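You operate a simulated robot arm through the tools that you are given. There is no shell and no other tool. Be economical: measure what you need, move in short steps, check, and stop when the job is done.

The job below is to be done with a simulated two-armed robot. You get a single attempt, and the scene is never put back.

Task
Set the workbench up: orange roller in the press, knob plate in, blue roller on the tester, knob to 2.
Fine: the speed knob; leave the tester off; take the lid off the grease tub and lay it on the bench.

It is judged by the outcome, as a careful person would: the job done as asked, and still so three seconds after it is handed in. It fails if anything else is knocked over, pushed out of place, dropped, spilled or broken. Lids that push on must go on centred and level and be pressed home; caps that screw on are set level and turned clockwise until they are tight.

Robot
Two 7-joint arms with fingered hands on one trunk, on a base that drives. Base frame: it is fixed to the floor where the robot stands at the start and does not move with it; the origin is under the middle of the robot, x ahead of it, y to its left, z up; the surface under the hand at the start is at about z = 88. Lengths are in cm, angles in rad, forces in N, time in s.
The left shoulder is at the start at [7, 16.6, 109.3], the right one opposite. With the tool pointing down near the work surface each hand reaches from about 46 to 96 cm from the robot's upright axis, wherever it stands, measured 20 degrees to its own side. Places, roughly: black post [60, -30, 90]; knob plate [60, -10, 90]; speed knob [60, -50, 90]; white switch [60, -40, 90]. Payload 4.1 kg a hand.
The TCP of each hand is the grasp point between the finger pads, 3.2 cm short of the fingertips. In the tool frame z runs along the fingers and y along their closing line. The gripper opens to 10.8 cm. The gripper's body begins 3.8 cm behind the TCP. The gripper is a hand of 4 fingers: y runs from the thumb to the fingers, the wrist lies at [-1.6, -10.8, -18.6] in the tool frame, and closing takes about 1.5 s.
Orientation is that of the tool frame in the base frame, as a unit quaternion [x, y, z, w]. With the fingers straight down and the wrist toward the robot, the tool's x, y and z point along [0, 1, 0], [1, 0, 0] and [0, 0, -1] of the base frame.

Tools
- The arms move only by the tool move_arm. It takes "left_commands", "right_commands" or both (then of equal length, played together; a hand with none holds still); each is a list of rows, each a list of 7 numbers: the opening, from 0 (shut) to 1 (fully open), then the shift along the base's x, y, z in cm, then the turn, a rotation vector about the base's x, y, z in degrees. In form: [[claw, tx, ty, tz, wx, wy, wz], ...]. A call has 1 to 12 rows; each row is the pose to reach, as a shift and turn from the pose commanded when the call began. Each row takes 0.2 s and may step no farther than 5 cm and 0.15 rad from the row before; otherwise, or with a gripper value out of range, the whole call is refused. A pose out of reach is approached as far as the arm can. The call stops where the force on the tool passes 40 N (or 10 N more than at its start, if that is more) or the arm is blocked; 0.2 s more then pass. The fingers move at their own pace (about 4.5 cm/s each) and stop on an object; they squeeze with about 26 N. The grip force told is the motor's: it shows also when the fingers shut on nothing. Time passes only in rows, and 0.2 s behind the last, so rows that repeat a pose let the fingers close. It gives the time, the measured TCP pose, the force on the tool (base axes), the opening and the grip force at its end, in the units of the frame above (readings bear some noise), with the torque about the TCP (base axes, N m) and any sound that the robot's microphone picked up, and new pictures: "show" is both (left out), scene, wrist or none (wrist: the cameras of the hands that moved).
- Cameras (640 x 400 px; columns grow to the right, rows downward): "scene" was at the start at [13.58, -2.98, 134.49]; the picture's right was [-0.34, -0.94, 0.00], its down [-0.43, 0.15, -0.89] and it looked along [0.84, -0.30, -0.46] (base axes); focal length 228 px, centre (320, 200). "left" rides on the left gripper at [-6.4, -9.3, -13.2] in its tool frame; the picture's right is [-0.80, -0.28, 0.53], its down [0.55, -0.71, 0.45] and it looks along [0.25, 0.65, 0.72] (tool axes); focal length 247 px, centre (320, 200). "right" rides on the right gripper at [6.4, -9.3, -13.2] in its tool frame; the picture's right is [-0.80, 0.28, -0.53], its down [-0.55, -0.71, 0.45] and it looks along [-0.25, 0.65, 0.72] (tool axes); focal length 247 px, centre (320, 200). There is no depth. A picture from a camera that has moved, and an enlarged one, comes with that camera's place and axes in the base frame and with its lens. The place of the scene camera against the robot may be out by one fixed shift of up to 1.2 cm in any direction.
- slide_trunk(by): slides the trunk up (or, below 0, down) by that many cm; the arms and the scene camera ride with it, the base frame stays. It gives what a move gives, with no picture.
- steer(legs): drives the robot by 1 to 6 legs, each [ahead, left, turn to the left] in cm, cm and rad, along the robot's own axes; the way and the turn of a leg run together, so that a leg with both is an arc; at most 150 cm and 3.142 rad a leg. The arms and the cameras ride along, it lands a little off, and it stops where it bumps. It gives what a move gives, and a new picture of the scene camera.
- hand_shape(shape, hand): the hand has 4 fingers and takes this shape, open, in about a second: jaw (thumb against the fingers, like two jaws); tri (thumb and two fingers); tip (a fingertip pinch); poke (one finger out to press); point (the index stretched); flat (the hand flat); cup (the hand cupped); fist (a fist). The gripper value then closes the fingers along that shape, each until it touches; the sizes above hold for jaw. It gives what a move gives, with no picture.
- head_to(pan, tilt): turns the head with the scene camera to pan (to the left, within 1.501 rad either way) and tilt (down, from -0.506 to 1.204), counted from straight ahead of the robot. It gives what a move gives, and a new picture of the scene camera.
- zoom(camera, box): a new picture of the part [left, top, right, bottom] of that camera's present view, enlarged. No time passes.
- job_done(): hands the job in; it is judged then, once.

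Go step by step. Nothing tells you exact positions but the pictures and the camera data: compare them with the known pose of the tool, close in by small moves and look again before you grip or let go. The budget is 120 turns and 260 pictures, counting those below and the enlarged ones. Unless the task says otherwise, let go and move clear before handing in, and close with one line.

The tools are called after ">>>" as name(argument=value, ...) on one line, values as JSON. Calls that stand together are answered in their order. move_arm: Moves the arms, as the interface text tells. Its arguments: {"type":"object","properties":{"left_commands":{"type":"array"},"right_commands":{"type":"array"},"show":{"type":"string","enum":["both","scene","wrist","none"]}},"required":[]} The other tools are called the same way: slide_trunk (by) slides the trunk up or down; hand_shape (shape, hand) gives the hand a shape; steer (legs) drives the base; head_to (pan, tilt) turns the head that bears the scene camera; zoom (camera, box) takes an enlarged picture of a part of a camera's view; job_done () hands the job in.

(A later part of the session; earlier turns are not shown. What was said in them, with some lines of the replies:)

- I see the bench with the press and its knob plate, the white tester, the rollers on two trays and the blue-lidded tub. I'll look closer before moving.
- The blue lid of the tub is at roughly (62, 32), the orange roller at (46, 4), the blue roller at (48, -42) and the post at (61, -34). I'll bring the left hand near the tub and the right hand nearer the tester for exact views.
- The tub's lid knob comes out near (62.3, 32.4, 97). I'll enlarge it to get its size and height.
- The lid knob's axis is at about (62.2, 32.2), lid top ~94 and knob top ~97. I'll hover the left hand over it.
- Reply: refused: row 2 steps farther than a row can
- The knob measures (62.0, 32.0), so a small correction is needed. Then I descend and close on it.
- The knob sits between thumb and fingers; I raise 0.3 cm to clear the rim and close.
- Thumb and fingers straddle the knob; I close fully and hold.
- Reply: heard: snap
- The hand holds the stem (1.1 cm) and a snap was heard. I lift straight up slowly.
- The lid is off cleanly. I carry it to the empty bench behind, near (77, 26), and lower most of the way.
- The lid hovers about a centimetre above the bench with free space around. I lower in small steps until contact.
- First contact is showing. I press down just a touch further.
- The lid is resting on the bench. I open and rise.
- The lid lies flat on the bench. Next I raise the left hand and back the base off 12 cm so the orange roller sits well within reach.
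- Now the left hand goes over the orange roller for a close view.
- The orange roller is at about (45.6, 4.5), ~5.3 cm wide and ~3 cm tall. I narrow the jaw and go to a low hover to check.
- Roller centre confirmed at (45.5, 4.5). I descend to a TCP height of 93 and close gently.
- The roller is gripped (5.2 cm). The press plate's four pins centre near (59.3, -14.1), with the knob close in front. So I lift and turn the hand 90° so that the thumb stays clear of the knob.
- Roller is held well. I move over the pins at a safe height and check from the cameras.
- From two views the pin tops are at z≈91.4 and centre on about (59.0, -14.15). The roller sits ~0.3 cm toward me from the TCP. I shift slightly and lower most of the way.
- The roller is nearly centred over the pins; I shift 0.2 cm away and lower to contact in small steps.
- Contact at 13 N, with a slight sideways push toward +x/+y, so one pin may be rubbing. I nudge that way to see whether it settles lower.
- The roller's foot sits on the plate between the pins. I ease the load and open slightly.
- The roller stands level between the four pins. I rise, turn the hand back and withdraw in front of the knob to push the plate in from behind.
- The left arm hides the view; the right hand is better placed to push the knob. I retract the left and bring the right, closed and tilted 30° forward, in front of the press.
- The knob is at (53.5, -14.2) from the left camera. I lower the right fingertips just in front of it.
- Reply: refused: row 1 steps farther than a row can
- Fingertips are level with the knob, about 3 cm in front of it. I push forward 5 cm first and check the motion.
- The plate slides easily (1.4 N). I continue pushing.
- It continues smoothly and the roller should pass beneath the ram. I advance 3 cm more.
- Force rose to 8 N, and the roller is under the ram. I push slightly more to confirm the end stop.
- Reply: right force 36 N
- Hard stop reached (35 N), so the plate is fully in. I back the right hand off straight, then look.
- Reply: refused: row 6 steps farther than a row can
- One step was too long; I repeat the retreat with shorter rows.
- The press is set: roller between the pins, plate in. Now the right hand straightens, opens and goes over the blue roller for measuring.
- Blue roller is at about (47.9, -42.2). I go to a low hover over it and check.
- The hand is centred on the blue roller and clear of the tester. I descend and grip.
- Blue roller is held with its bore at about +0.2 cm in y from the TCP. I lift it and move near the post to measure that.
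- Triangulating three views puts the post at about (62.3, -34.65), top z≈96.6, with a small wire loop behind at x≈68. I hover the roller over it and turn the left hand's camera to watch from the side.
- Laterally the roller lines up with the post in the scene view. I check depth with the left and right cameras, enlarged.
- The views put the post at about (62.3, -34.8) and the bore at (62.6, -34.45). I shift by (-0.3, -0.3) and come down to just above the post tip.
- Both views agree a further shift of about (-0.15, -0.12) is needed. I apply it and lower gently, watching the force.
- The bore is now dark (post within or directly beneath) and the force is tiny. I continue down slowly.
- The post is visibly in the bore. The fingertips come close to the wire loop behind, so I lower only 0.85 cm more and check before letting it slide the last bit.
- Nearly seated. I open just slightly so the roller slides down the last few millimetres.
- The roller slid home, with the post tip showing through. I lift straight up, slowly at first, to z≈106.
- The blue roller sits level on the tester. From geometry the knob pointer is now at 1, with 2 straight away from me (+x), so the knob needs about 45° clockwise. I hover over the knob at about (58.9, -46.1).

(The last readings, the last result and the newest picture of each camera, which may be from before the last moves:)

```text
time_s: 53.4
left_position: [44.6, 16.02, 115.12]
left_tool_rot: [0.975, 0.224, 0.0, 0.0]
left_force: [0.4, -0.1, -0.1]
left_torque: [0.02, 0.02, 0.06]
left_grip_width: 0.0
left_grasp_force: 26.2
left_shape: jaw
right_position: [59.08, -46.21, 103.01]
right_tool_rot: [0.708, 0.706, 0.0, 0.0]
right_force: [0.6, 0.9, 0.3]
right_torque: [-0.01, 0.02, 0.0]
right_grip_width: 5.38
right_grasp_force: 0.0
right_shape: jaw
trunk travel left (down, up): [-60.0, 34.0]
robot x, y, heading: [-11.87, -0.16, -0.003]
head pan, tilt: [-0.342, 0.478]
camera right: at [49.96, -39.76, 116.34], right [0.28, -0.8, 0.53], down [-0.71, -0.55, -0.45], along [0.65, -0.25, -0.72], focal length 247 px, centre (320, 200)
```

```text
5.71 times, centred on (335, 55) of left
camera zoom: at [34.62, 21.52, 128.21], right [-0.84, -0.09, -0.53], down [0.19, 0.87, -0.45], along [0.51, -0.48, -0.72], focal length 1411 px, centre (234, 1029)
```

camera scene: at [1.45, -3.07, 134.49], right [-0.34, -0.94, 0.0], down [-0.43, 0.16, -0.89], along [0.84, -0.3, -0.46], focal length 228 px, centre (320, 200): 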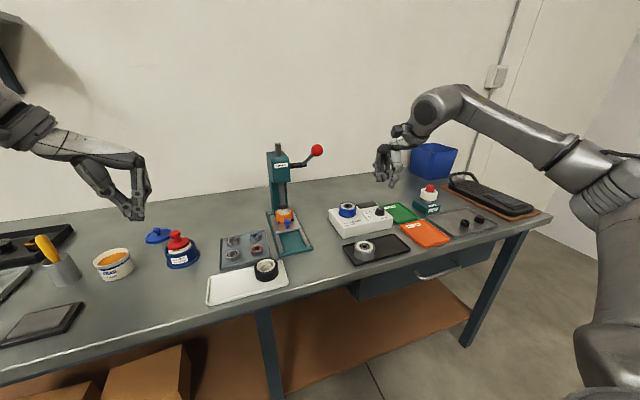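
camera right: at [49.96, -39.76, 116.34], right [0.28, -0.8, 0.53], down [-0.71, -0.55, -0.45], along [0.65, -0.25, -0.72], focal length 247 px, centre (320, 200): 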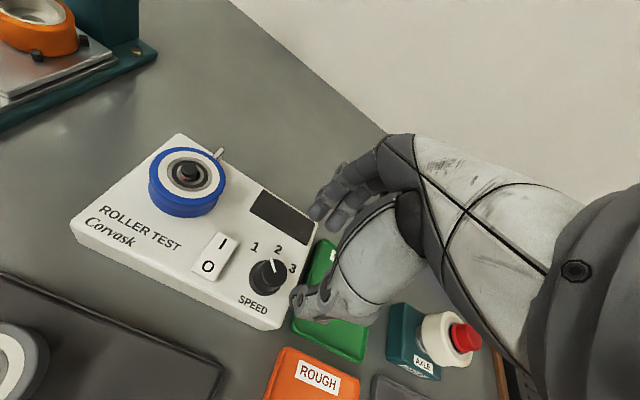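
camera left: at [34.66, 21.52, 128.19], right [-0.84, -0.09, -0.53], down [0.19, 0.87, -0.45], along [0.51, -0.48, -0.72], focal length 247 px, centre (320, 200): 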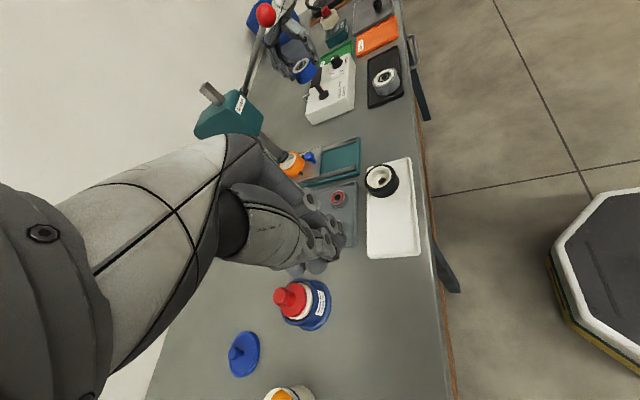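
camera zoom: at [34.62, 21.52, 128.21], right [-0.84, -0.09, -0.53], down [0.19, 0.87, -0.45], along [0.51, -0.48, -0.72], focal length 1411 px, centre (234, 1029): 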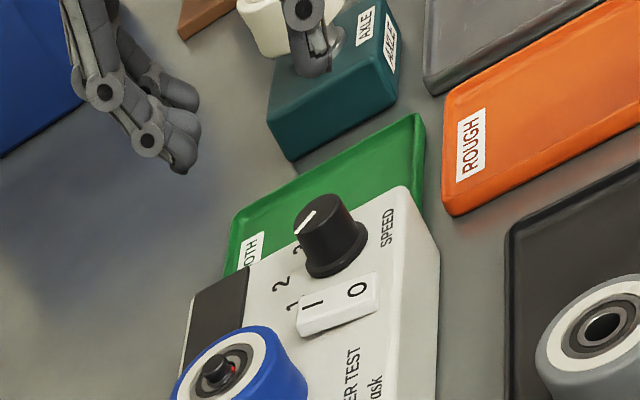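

The knob axis is at (58.8, -45.8), its top at 94.8; pointer at about 43° (on 1), label 2 at 0°. I centre over it and descend with tips at z≈93.

>>> move_arm(right_commands=[[0.5, -0.25, 0.35, -2, 0, 0, 0], [0.5, -0.25, 0.35, -4.5, 0, 0, 0], [0.5, -0.25, 0.35, -6, 0, 0, 0], [0.5, -0.25, 0.35, -6.7, 0, 0, 0], [0.4, -0.25, 0.35, -6.7, 0, 0, 0]], show="wrist")

>>> zoom(camera="right", box=[250, 190, 370, 310])

>>> zoom(camera="scene", box=[340, 170, 420, 240])

>>> zoom(camera="left", box=[300, 20, 370, 90])

```text
time_s: 54.6
left_position: [44.61, 15.85, 115.17]
left_tool_rot: [0.975, 0.224, -0.001, 0.0]
left_force: [0.5, 0.4, 0.9]
left_torque: [-0.01, 0.01, 0.02]
left_grip_width: 0.0
left_grasp_force: 26.0
left_shape: jaw
right_position: [58.89, -45.9, 96.32]
right_tool_rot: [0.709, 0.705, 0.0, 0.001]
right_force: [-0.3, -0.5, 0.0]
right_torque: [-0.01, 0.0, 0.0]
right_grip_width: 4.32
right_grasp_force: 0.0
right_shape: jaw
trunk travel left (down, up): [-60.0, 34.0]
robot x, y, heading: [-11.83, -0.23, 0.002]
head pan, tilt: [-0.342, 0.478]
camera right: at [49.68, -39.48, 109.61], right [0.28, -0.8, 0.53], down [-0.71, -0.55, -0.45], along [0.65, -0.25, -0.72], focal length 247 px, centre (320, 200)
```

right: 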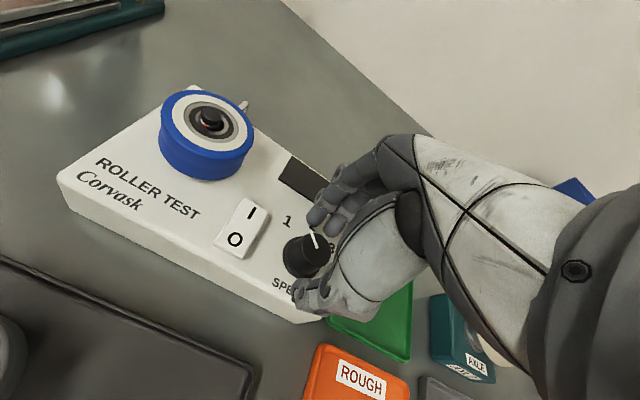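

```text
3.33 times, centred on (310, 250) of right
camera zoom: at [49.68, -39.48, 109.61], right [0.28, -0.8, 0.53], down [-0.71, -0.55, -0.45], along [0.65, -0.25, -0.72], focal length 823 px, centre (353, 33)
```

zoom: 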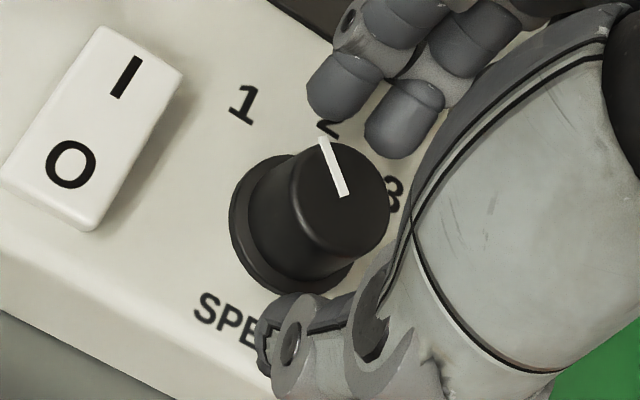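

```text
5.71 times, centred on (380, 205) of scene
camera zoom: at [1.54, -2.99, 134.49], right [-0.34, -0.94, 0.0], down [-0.43, 0.16, -0.89], along [0.84, -0.3, -0.46], focal length 1303 px, centre (-23, 171)
```

zoom: 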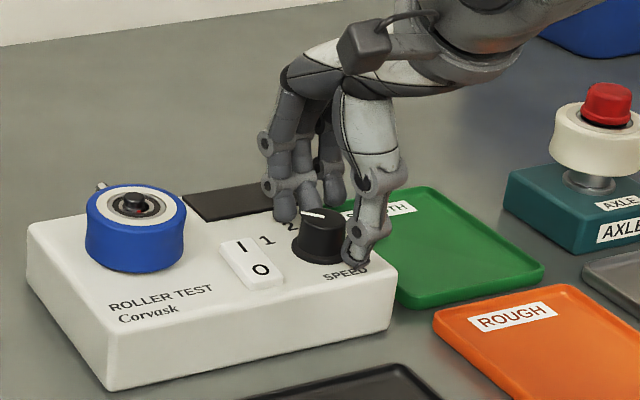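

```text
5.71 times, centred on (335, 55) of left
camera zoom: at [34.62, 21.49, 128.22], right [-0.84, -0.09, -0.53], down [0.19, 0.87, -0.45], along [0.51, -0.48, -0.72], focal length 1411 px, centre (234, 1029)
```

zoom: 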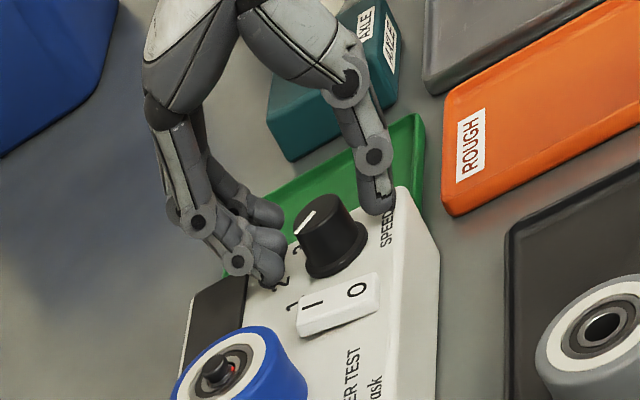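

The knob is centred between thumb and fingers. I close on it.

>>> move_arm(right_commands=[[0.2, 0, 0, 0, 0, 0, 0], [0.1, 0, 0, 0, 0, 0, 0], [0.1, 0, 0, 0, 0, 0, 0], [0.1, 0, 0, 0, 0, 0, 0], [0.1, 0, 0, 0, 0, 0, 0]], show="none")

>>> zoom(camera="right", box=[250, 190, 370, 310])

>>> zoom(camera="scene", box=[340, 170, 420, 240])

```text
time_s: 55.8
left_position: [44.54, 15.88, 115.16]
left_tool_rot: [0.975, 0.223, 0.0, -0.001]
left_force: [-0.7, 0.5, -1.1]
left_torque: [0.01, -0.02, -0.03]
left_grip_width: 0.03
left_grasp_force: 25.9
left_shape: jaw
right_position: [58.79, -45.97, 96.34]
right_tool_rot: [0.708, 0.706, 0.001, 0.0]
right_force: [-5.5, -0.5, -1.3]
right_torque: [-0.02, 0.09, 0.02]
right_grip_width: 1.71
right_grasp_force: 26.3
right_shape: jaw
trunk travel left (down, up): [-60.0, 34.0]
robot x, y, heading: [-12.08, -0.03, -0.005]
head pan, tilt: [-0.342, 0.478]
```

```text
3.33 times, centred on (310, 250) of right
camera zoom: at [49.61, -39.53, 109.63], right [0.28, -0.8, 0.53], down [-0.71, -0.55, -0.45], along [0.65, -0.25, -0.72], focal length 823 px, centre (353, 33)
```

zoom: 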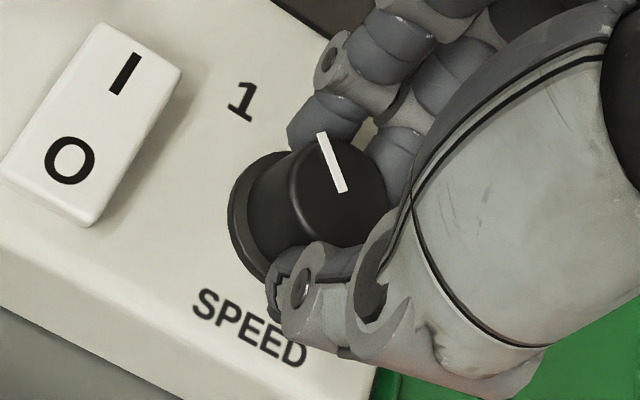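

```text
5.71 times, centred on (380, 205) of scene
camera zoom: at [1.47, -3.03, 134.49], right [-0.34, -0.94, 0.0], down [-0.43, 0.16, -0.89], along [0.84, -0.3, -0.46], focal length 1303 px, centre (-23, 171)
```

zoom: 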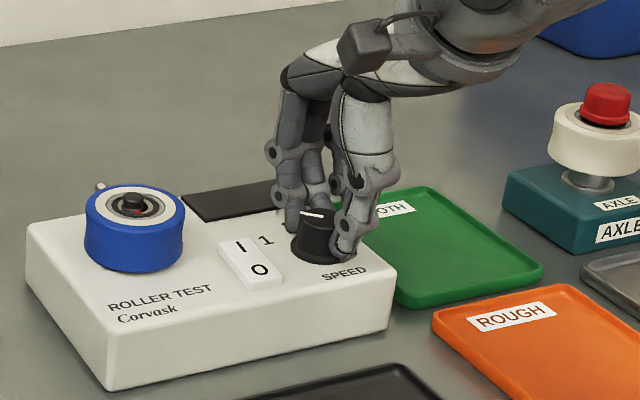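

Gripped (1.7 cm). I turn clockwise in small steps, halfway first.

>>> move_arm(right_commands=[[0.1, -0.1, 0, 0, 0, 0, 0], [0.1, -0.1, 0, 0, 0, 0, -7.5], [0.1, -0.1, 0, 0, 0, 0, -15], [0.1, -0.1, 0, 0, 0, 0, -22.5], [0.1, -0.1, 0, 0, 0, 0, -22.5]], show="none")

>>> zoom(camera="right", box=[250, 190, 370, 310])

>>> zoom(camera="scene", box=[340, 170, 420, 240])

```text
time_s: 57.0
left_position: [44.48, 15.88, 115.13]
left_tool_rot: [0.975, 0.223, 0.0, 0.0]
left_force: [0.5, -0.1, 0.0]
left_torque: [-0.02, 0.03, -0.01]
left_grip_width: 0.0
left_grasp_force: 25.9
left_shape: jaw
right_position: [58.7, -45.98, 96.31]
right_tool_rot: [0.833, 0.554, 0.0, 0.0]
right_force: [-5.2, -2.3, -0.2]
right_torque: [-0.06, 0.12, -0.02]
right_grip_width: 1.72
right_grasp_force: 25.7
right_shape: jaw
trunk travel left (down, up): [-60.0, 34.0]
robot x, y, heading: [-12.3, 0.06, -0.002]
head pan, tilt: [-0.342, 0.478]
```

```text
3.33 times, centred on (310, 250) of right
camera zoom: at [52.68, -36.49, 109.63], right [-0.05, -0.85, 0.53], down [-0.86, -0.23, -0.45], along [0.5, -0.48, -0.72], focal length 823 px, centre (353, 33)
```

zoom: 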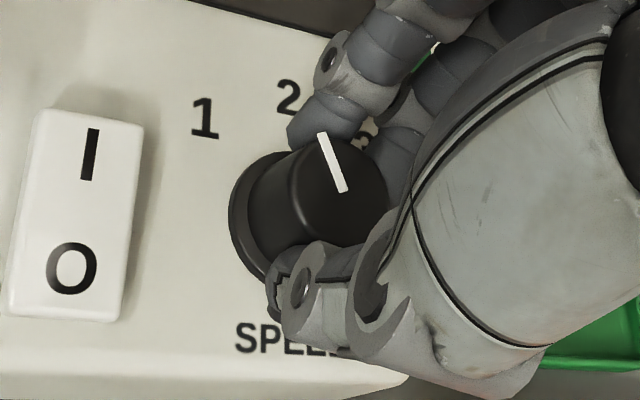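

```text
5.71 times, centred on (380, 205) of scene
camera zoom: at [1.45, -3.07, 134.5], right [-0.34, -0.94, 0.0], down [-0.43, 0.16, -0.89], along [0.84, -0.3, -0.46], focal length 1303 px, centre (-23, 171)
```

zoom: 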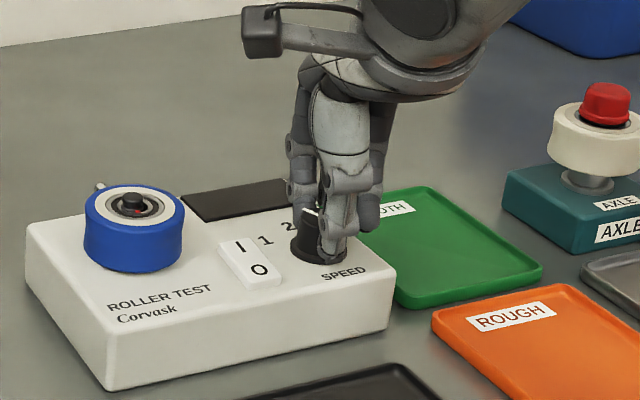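

The knob follows the hand. I turn the remaining ~22°.

>>> move_arm(right_commands=[[0.1, -0.1, 0, 0, 0, 0, -7.5], [0.1, -0.15, 0, 0, 0, 0, -15], [0.1, -0.15, 0, 0, 0, 0, -21.7], [0.1, -0.15, 0, 0, 0, 0, -21.7]], show="none")

>>> zoom(camera="right", box=[250, 190, 370, 310])

>>> zoom(camera="scene", box=[340, 170, 420, 240])

```text
time_s: 58.0
left_position: [44.46, 15.9, 115.18]
left_tool_rot: [0.975, 0.224, 0.0, 0.001]
left_force: [-0.3, 0.5, -0.1]
left_torque: [-0.03, 0.0, -0.01]
left_grip_width: 0.0
left_grasp_force: 25.7
left_shape: jaw
right_position: [58.55, -45.88, 96.42]
right_tool_rot: [0.922, 0.388, -0.001, 0.0]
right_force: [-1.5, -5.4, 2.9]
right_torque: [-0.17, -0.02, -0.03]
right_grip_width: 1.7
right_grasp_force: 25.6
right_shape: jaw
trunk travel left (down, up): [-60.0, 34.0]
robot x, y, heading: [-12.12, -0.09, -0.004]
head pan, tilt: [-0.342, 0.478]
```

```text
3.33 times, centred on (310, 250) of right
camera zoom: at [56.48, -34.87, 109.62], right [-0.36, -0.77, 0.53], down [-0.89, 0.1, -0.45], along [0.29, -0.63, -0.72], focal length 823 px, centre (353, 33)
```

zoom: 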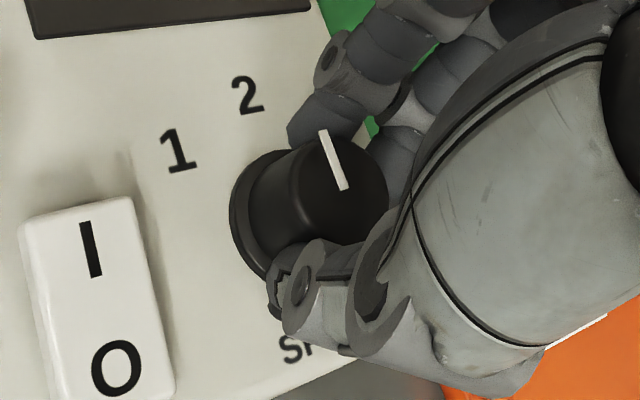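

```text
5.71 times, centred on (380, 205) of scene
camera zoom: at [1.47, -3.05, 134.5], right [-0.34, -0.94, 0.0], down [-0.43, 0.16, -0.89], along [0.84, -0.3, -0.46], focal length 1303 px, centre (-23, 171)
```

zoom: 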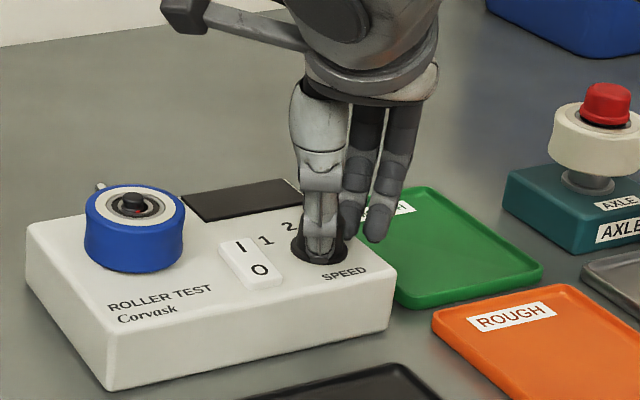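

Hand has turned 44°. I open slightly and rise to inspect the pointer.

>>> move_arm(right_commands=[[0.3, 0, 0, 0, 0, 0, 0], [0.38, 0, 0, 0, 0, 0, 0], [0.38, 0, 0, 0, 0, 0, 0], [0.38, 0, 0, 2, 0, 0, 0], [0.38, 0, 0, 5, 0, 0, 0], [0.38, -1, 0, 8, 0, 0, 0]], show="wrist")

>>> zoom(camera="right", box=[230, 190, 390, 330])

>>> zoom(camera="scene", box=[350, 190, 410, 240])

```text
time_s: 59.4
left_position: [44.49, 16.01, 115.14]
left_tool_rot: [0.975, 0.224, -0.001, 0.0]
left_force: [-0.4, 0.4, -0.6]
left_torque: [0.01, -0.03, 0.01]
left_grip_width: 0.0
left_grasp_force: 26.0
left_shape: jaw
right_position: [57.51, -45.98, 104.34]
right_tool_rot: [0.922, 0.388, 0.0, 0.0]
right_force: [-0.3, 0.2, 0.7]
right_torque: [-0.01, -0.03, -0.02]
right_grip_width: 4.06
right_grasp_force: 0.0
right_shape: jaw
trunk travel left (down, up): [-60.0, 34.0]
robot x, y, heading: [-11.83, -0.1, -0.005]
head pan, tilt: [-0.342, 0.478]
camera right: at [55.45, -34.93, 117.71], right [-0.36, -0.77, 0.53], down [-0.89, 0.1, -0.45], along [0.29, -0.63, -0.72], focal length 247 px, centre (320, 200)
```

right: 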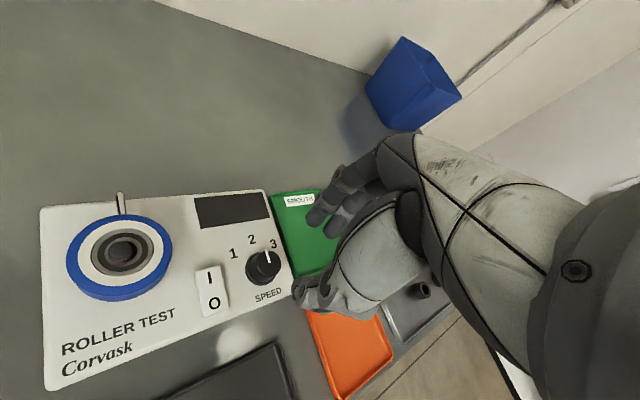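

```text
2.86 times, centred on (310, 260) of right
camera zoom: at [55.45, -34.93, 117.71], right [-0.36, -0.77, 0.53], down [-0.89, 0.1, -0.45], along [0.29, -0.63, -0.72], focal length 706 px, centre (349, 29)
```

zoom: 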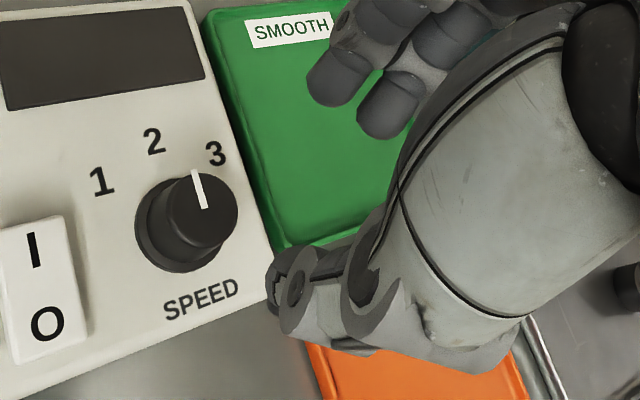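

```text
8.00 times, centred on (380, 215) of scene
camera zoom: at [1.42, -2.98, 134.5], right [-0.34, -0.94, 0.0], down [-0.43, 0.16, -0.89], along [0.84, -0.3, -0.46], focal length 1824 px, centre (-160, 80)
```

zoom: 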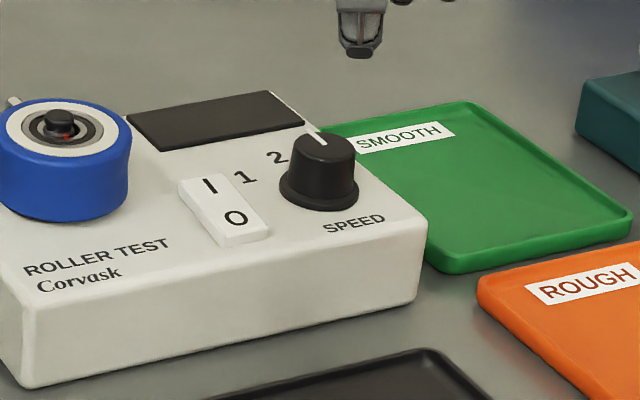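

The pointer now points straight at 2 (measured 0°), and the switch is untouched. I withdraw the right hand and take a last look at everything.

>>> move_arm(right_commands=[[0.4, -2, 0, 4, 0, 0, 0], [0.4, -5, 0, 8, 0, 0, 0], [0.4, -9, 0, 10, 0, 0, 0], [0.4, -13, 0, 12, 0, 0, 0], [0.4, -17, 0, 13, 0, 0, 0]], show="both")

>>> zoom(camera="scene", box=[80, 200, 300, 310])

>>> zoom(camera="scene", box=[260, 140, 420, 260])

>>> zoom(camera="left", box=[200, 40, 360, 400])

```text
time_s: 60.6
left_position: [44.51, 15.97, 115.21]
left_tool_rot: [0.975, 0.223, 0.001, 0.0]
left_force: [-0.2, 0.1, -0.1]
left_torque: [0.02, 0.03, -0.01]
left_grip_width: 0.01
left_grasp_force: 25.5
left_shape: jaw
right_position: [40.75, -45.91, 117.26]
right_tool_rot: [0.922, 0.387, 0.001, 0.0]
right_force: [0.2, -0.8, 0.7]
right_torque: [-0.02, 0.03, 0.01]
right_grip_width: 4.3
right_grasp_force: 0.0
right_shape: jaw
trunk travel left (down, up): [-60.0, 34.0]
robot x, y, heading: [-11.88, -0.08, 0.003]
head pan, tilt: [-0.342, 0.478]
camera scene: at [1.39, -3.03, 134.5], right [-0.34, -0.94, 0.0], down [-0.43, 0.16, -0.89], along [0.84, -0.3, -0.46], focal length 228 px, centre (320, 200)
camera right: at [38.63, -34.85, 130.54], right [-0.36, -0.77, 0.53], down [-0.89, 0.1, -0.45], along [0.29, -0.63, -0.72], focal length 247 px, centre (320, 200)
```

scene: 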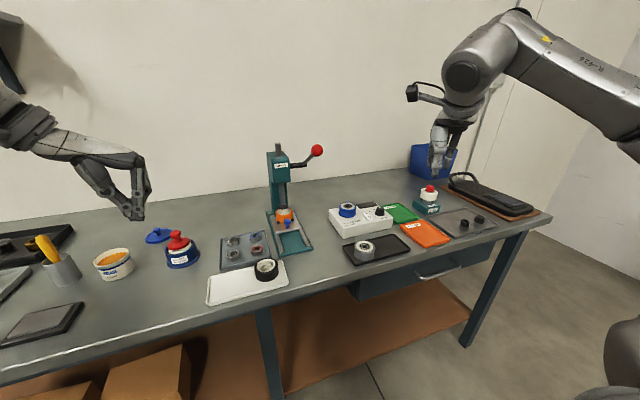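
right: 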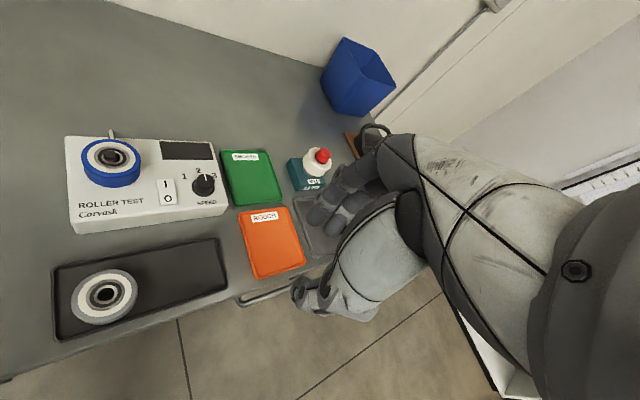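

```text
2.91 times, centred on (190, 255) of scene
camera zoom: at [1.39, -3.03, 134.5], right [-0.34, -0.94, 0.0], down [-0.43, 0.16, -0.89], along [0.84, -0.3, -0.46], focal length 663 px, centre (698, 40)
```

zoom: 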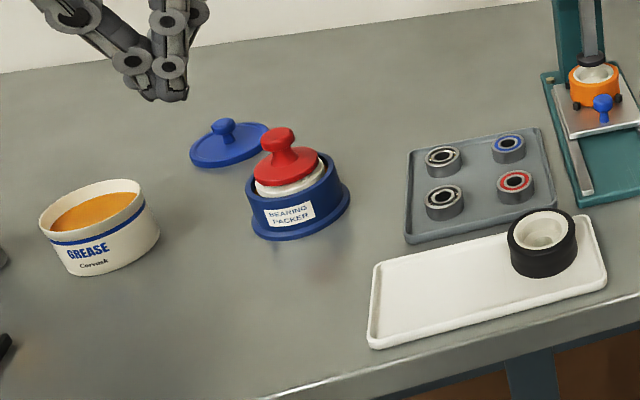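

```text
3.33 times, centred on (340, 200) of scene
camera zoom: at [1.39, -3.03, 134.5], right [-0.34, -0.94, 0.0], down [-0.43, 0.16, -0.89], along [0.84, -0.3, -0.46], focal length 760 px, centre (253, 200)
```

zoom: 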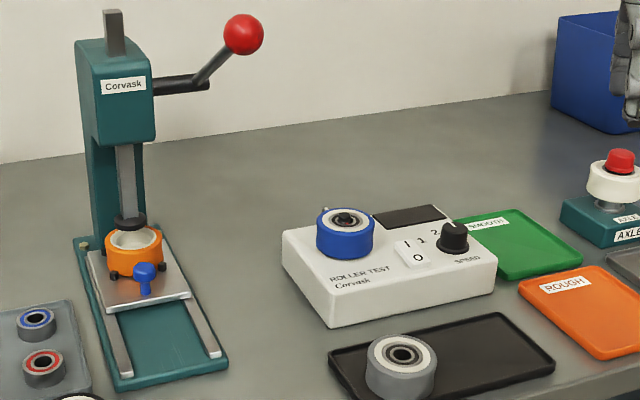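

```text
1.11 times, centred on (280, 220) of left
camera zoom: at [34.45, 21.46, 128.29], right [-0.84, -0.09, -0.53], down [0.19, 0.87, -0.45], along [0.51, -0.48, -0.72], focal length 274 px, centre (364, 178)
```

zoom: 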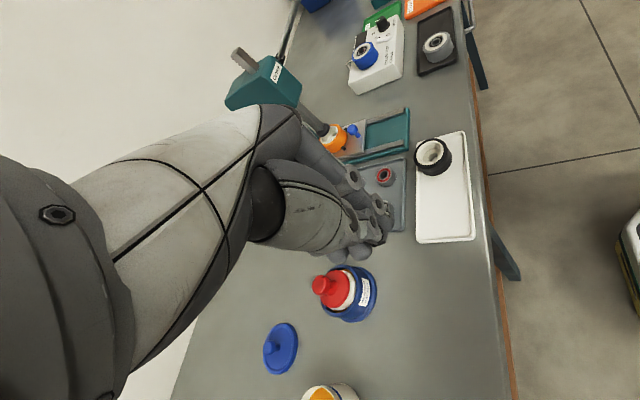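

Everything is in place: the roller is in the press with the plate at its stop, the blue roller is on the post, the knob is at 2, the tester is off, and the lid is flat on the bench. Both hands are clear, so I hand in.

>>> job_done()

```text
The job is handed in.
```

The workbench is set up: the orange roller is in the press with the knob plate pushed in to its stop, the blue roller is on the tester, the speed knob is at 2, the tester is off, and the grease lid lies flat on the bench.
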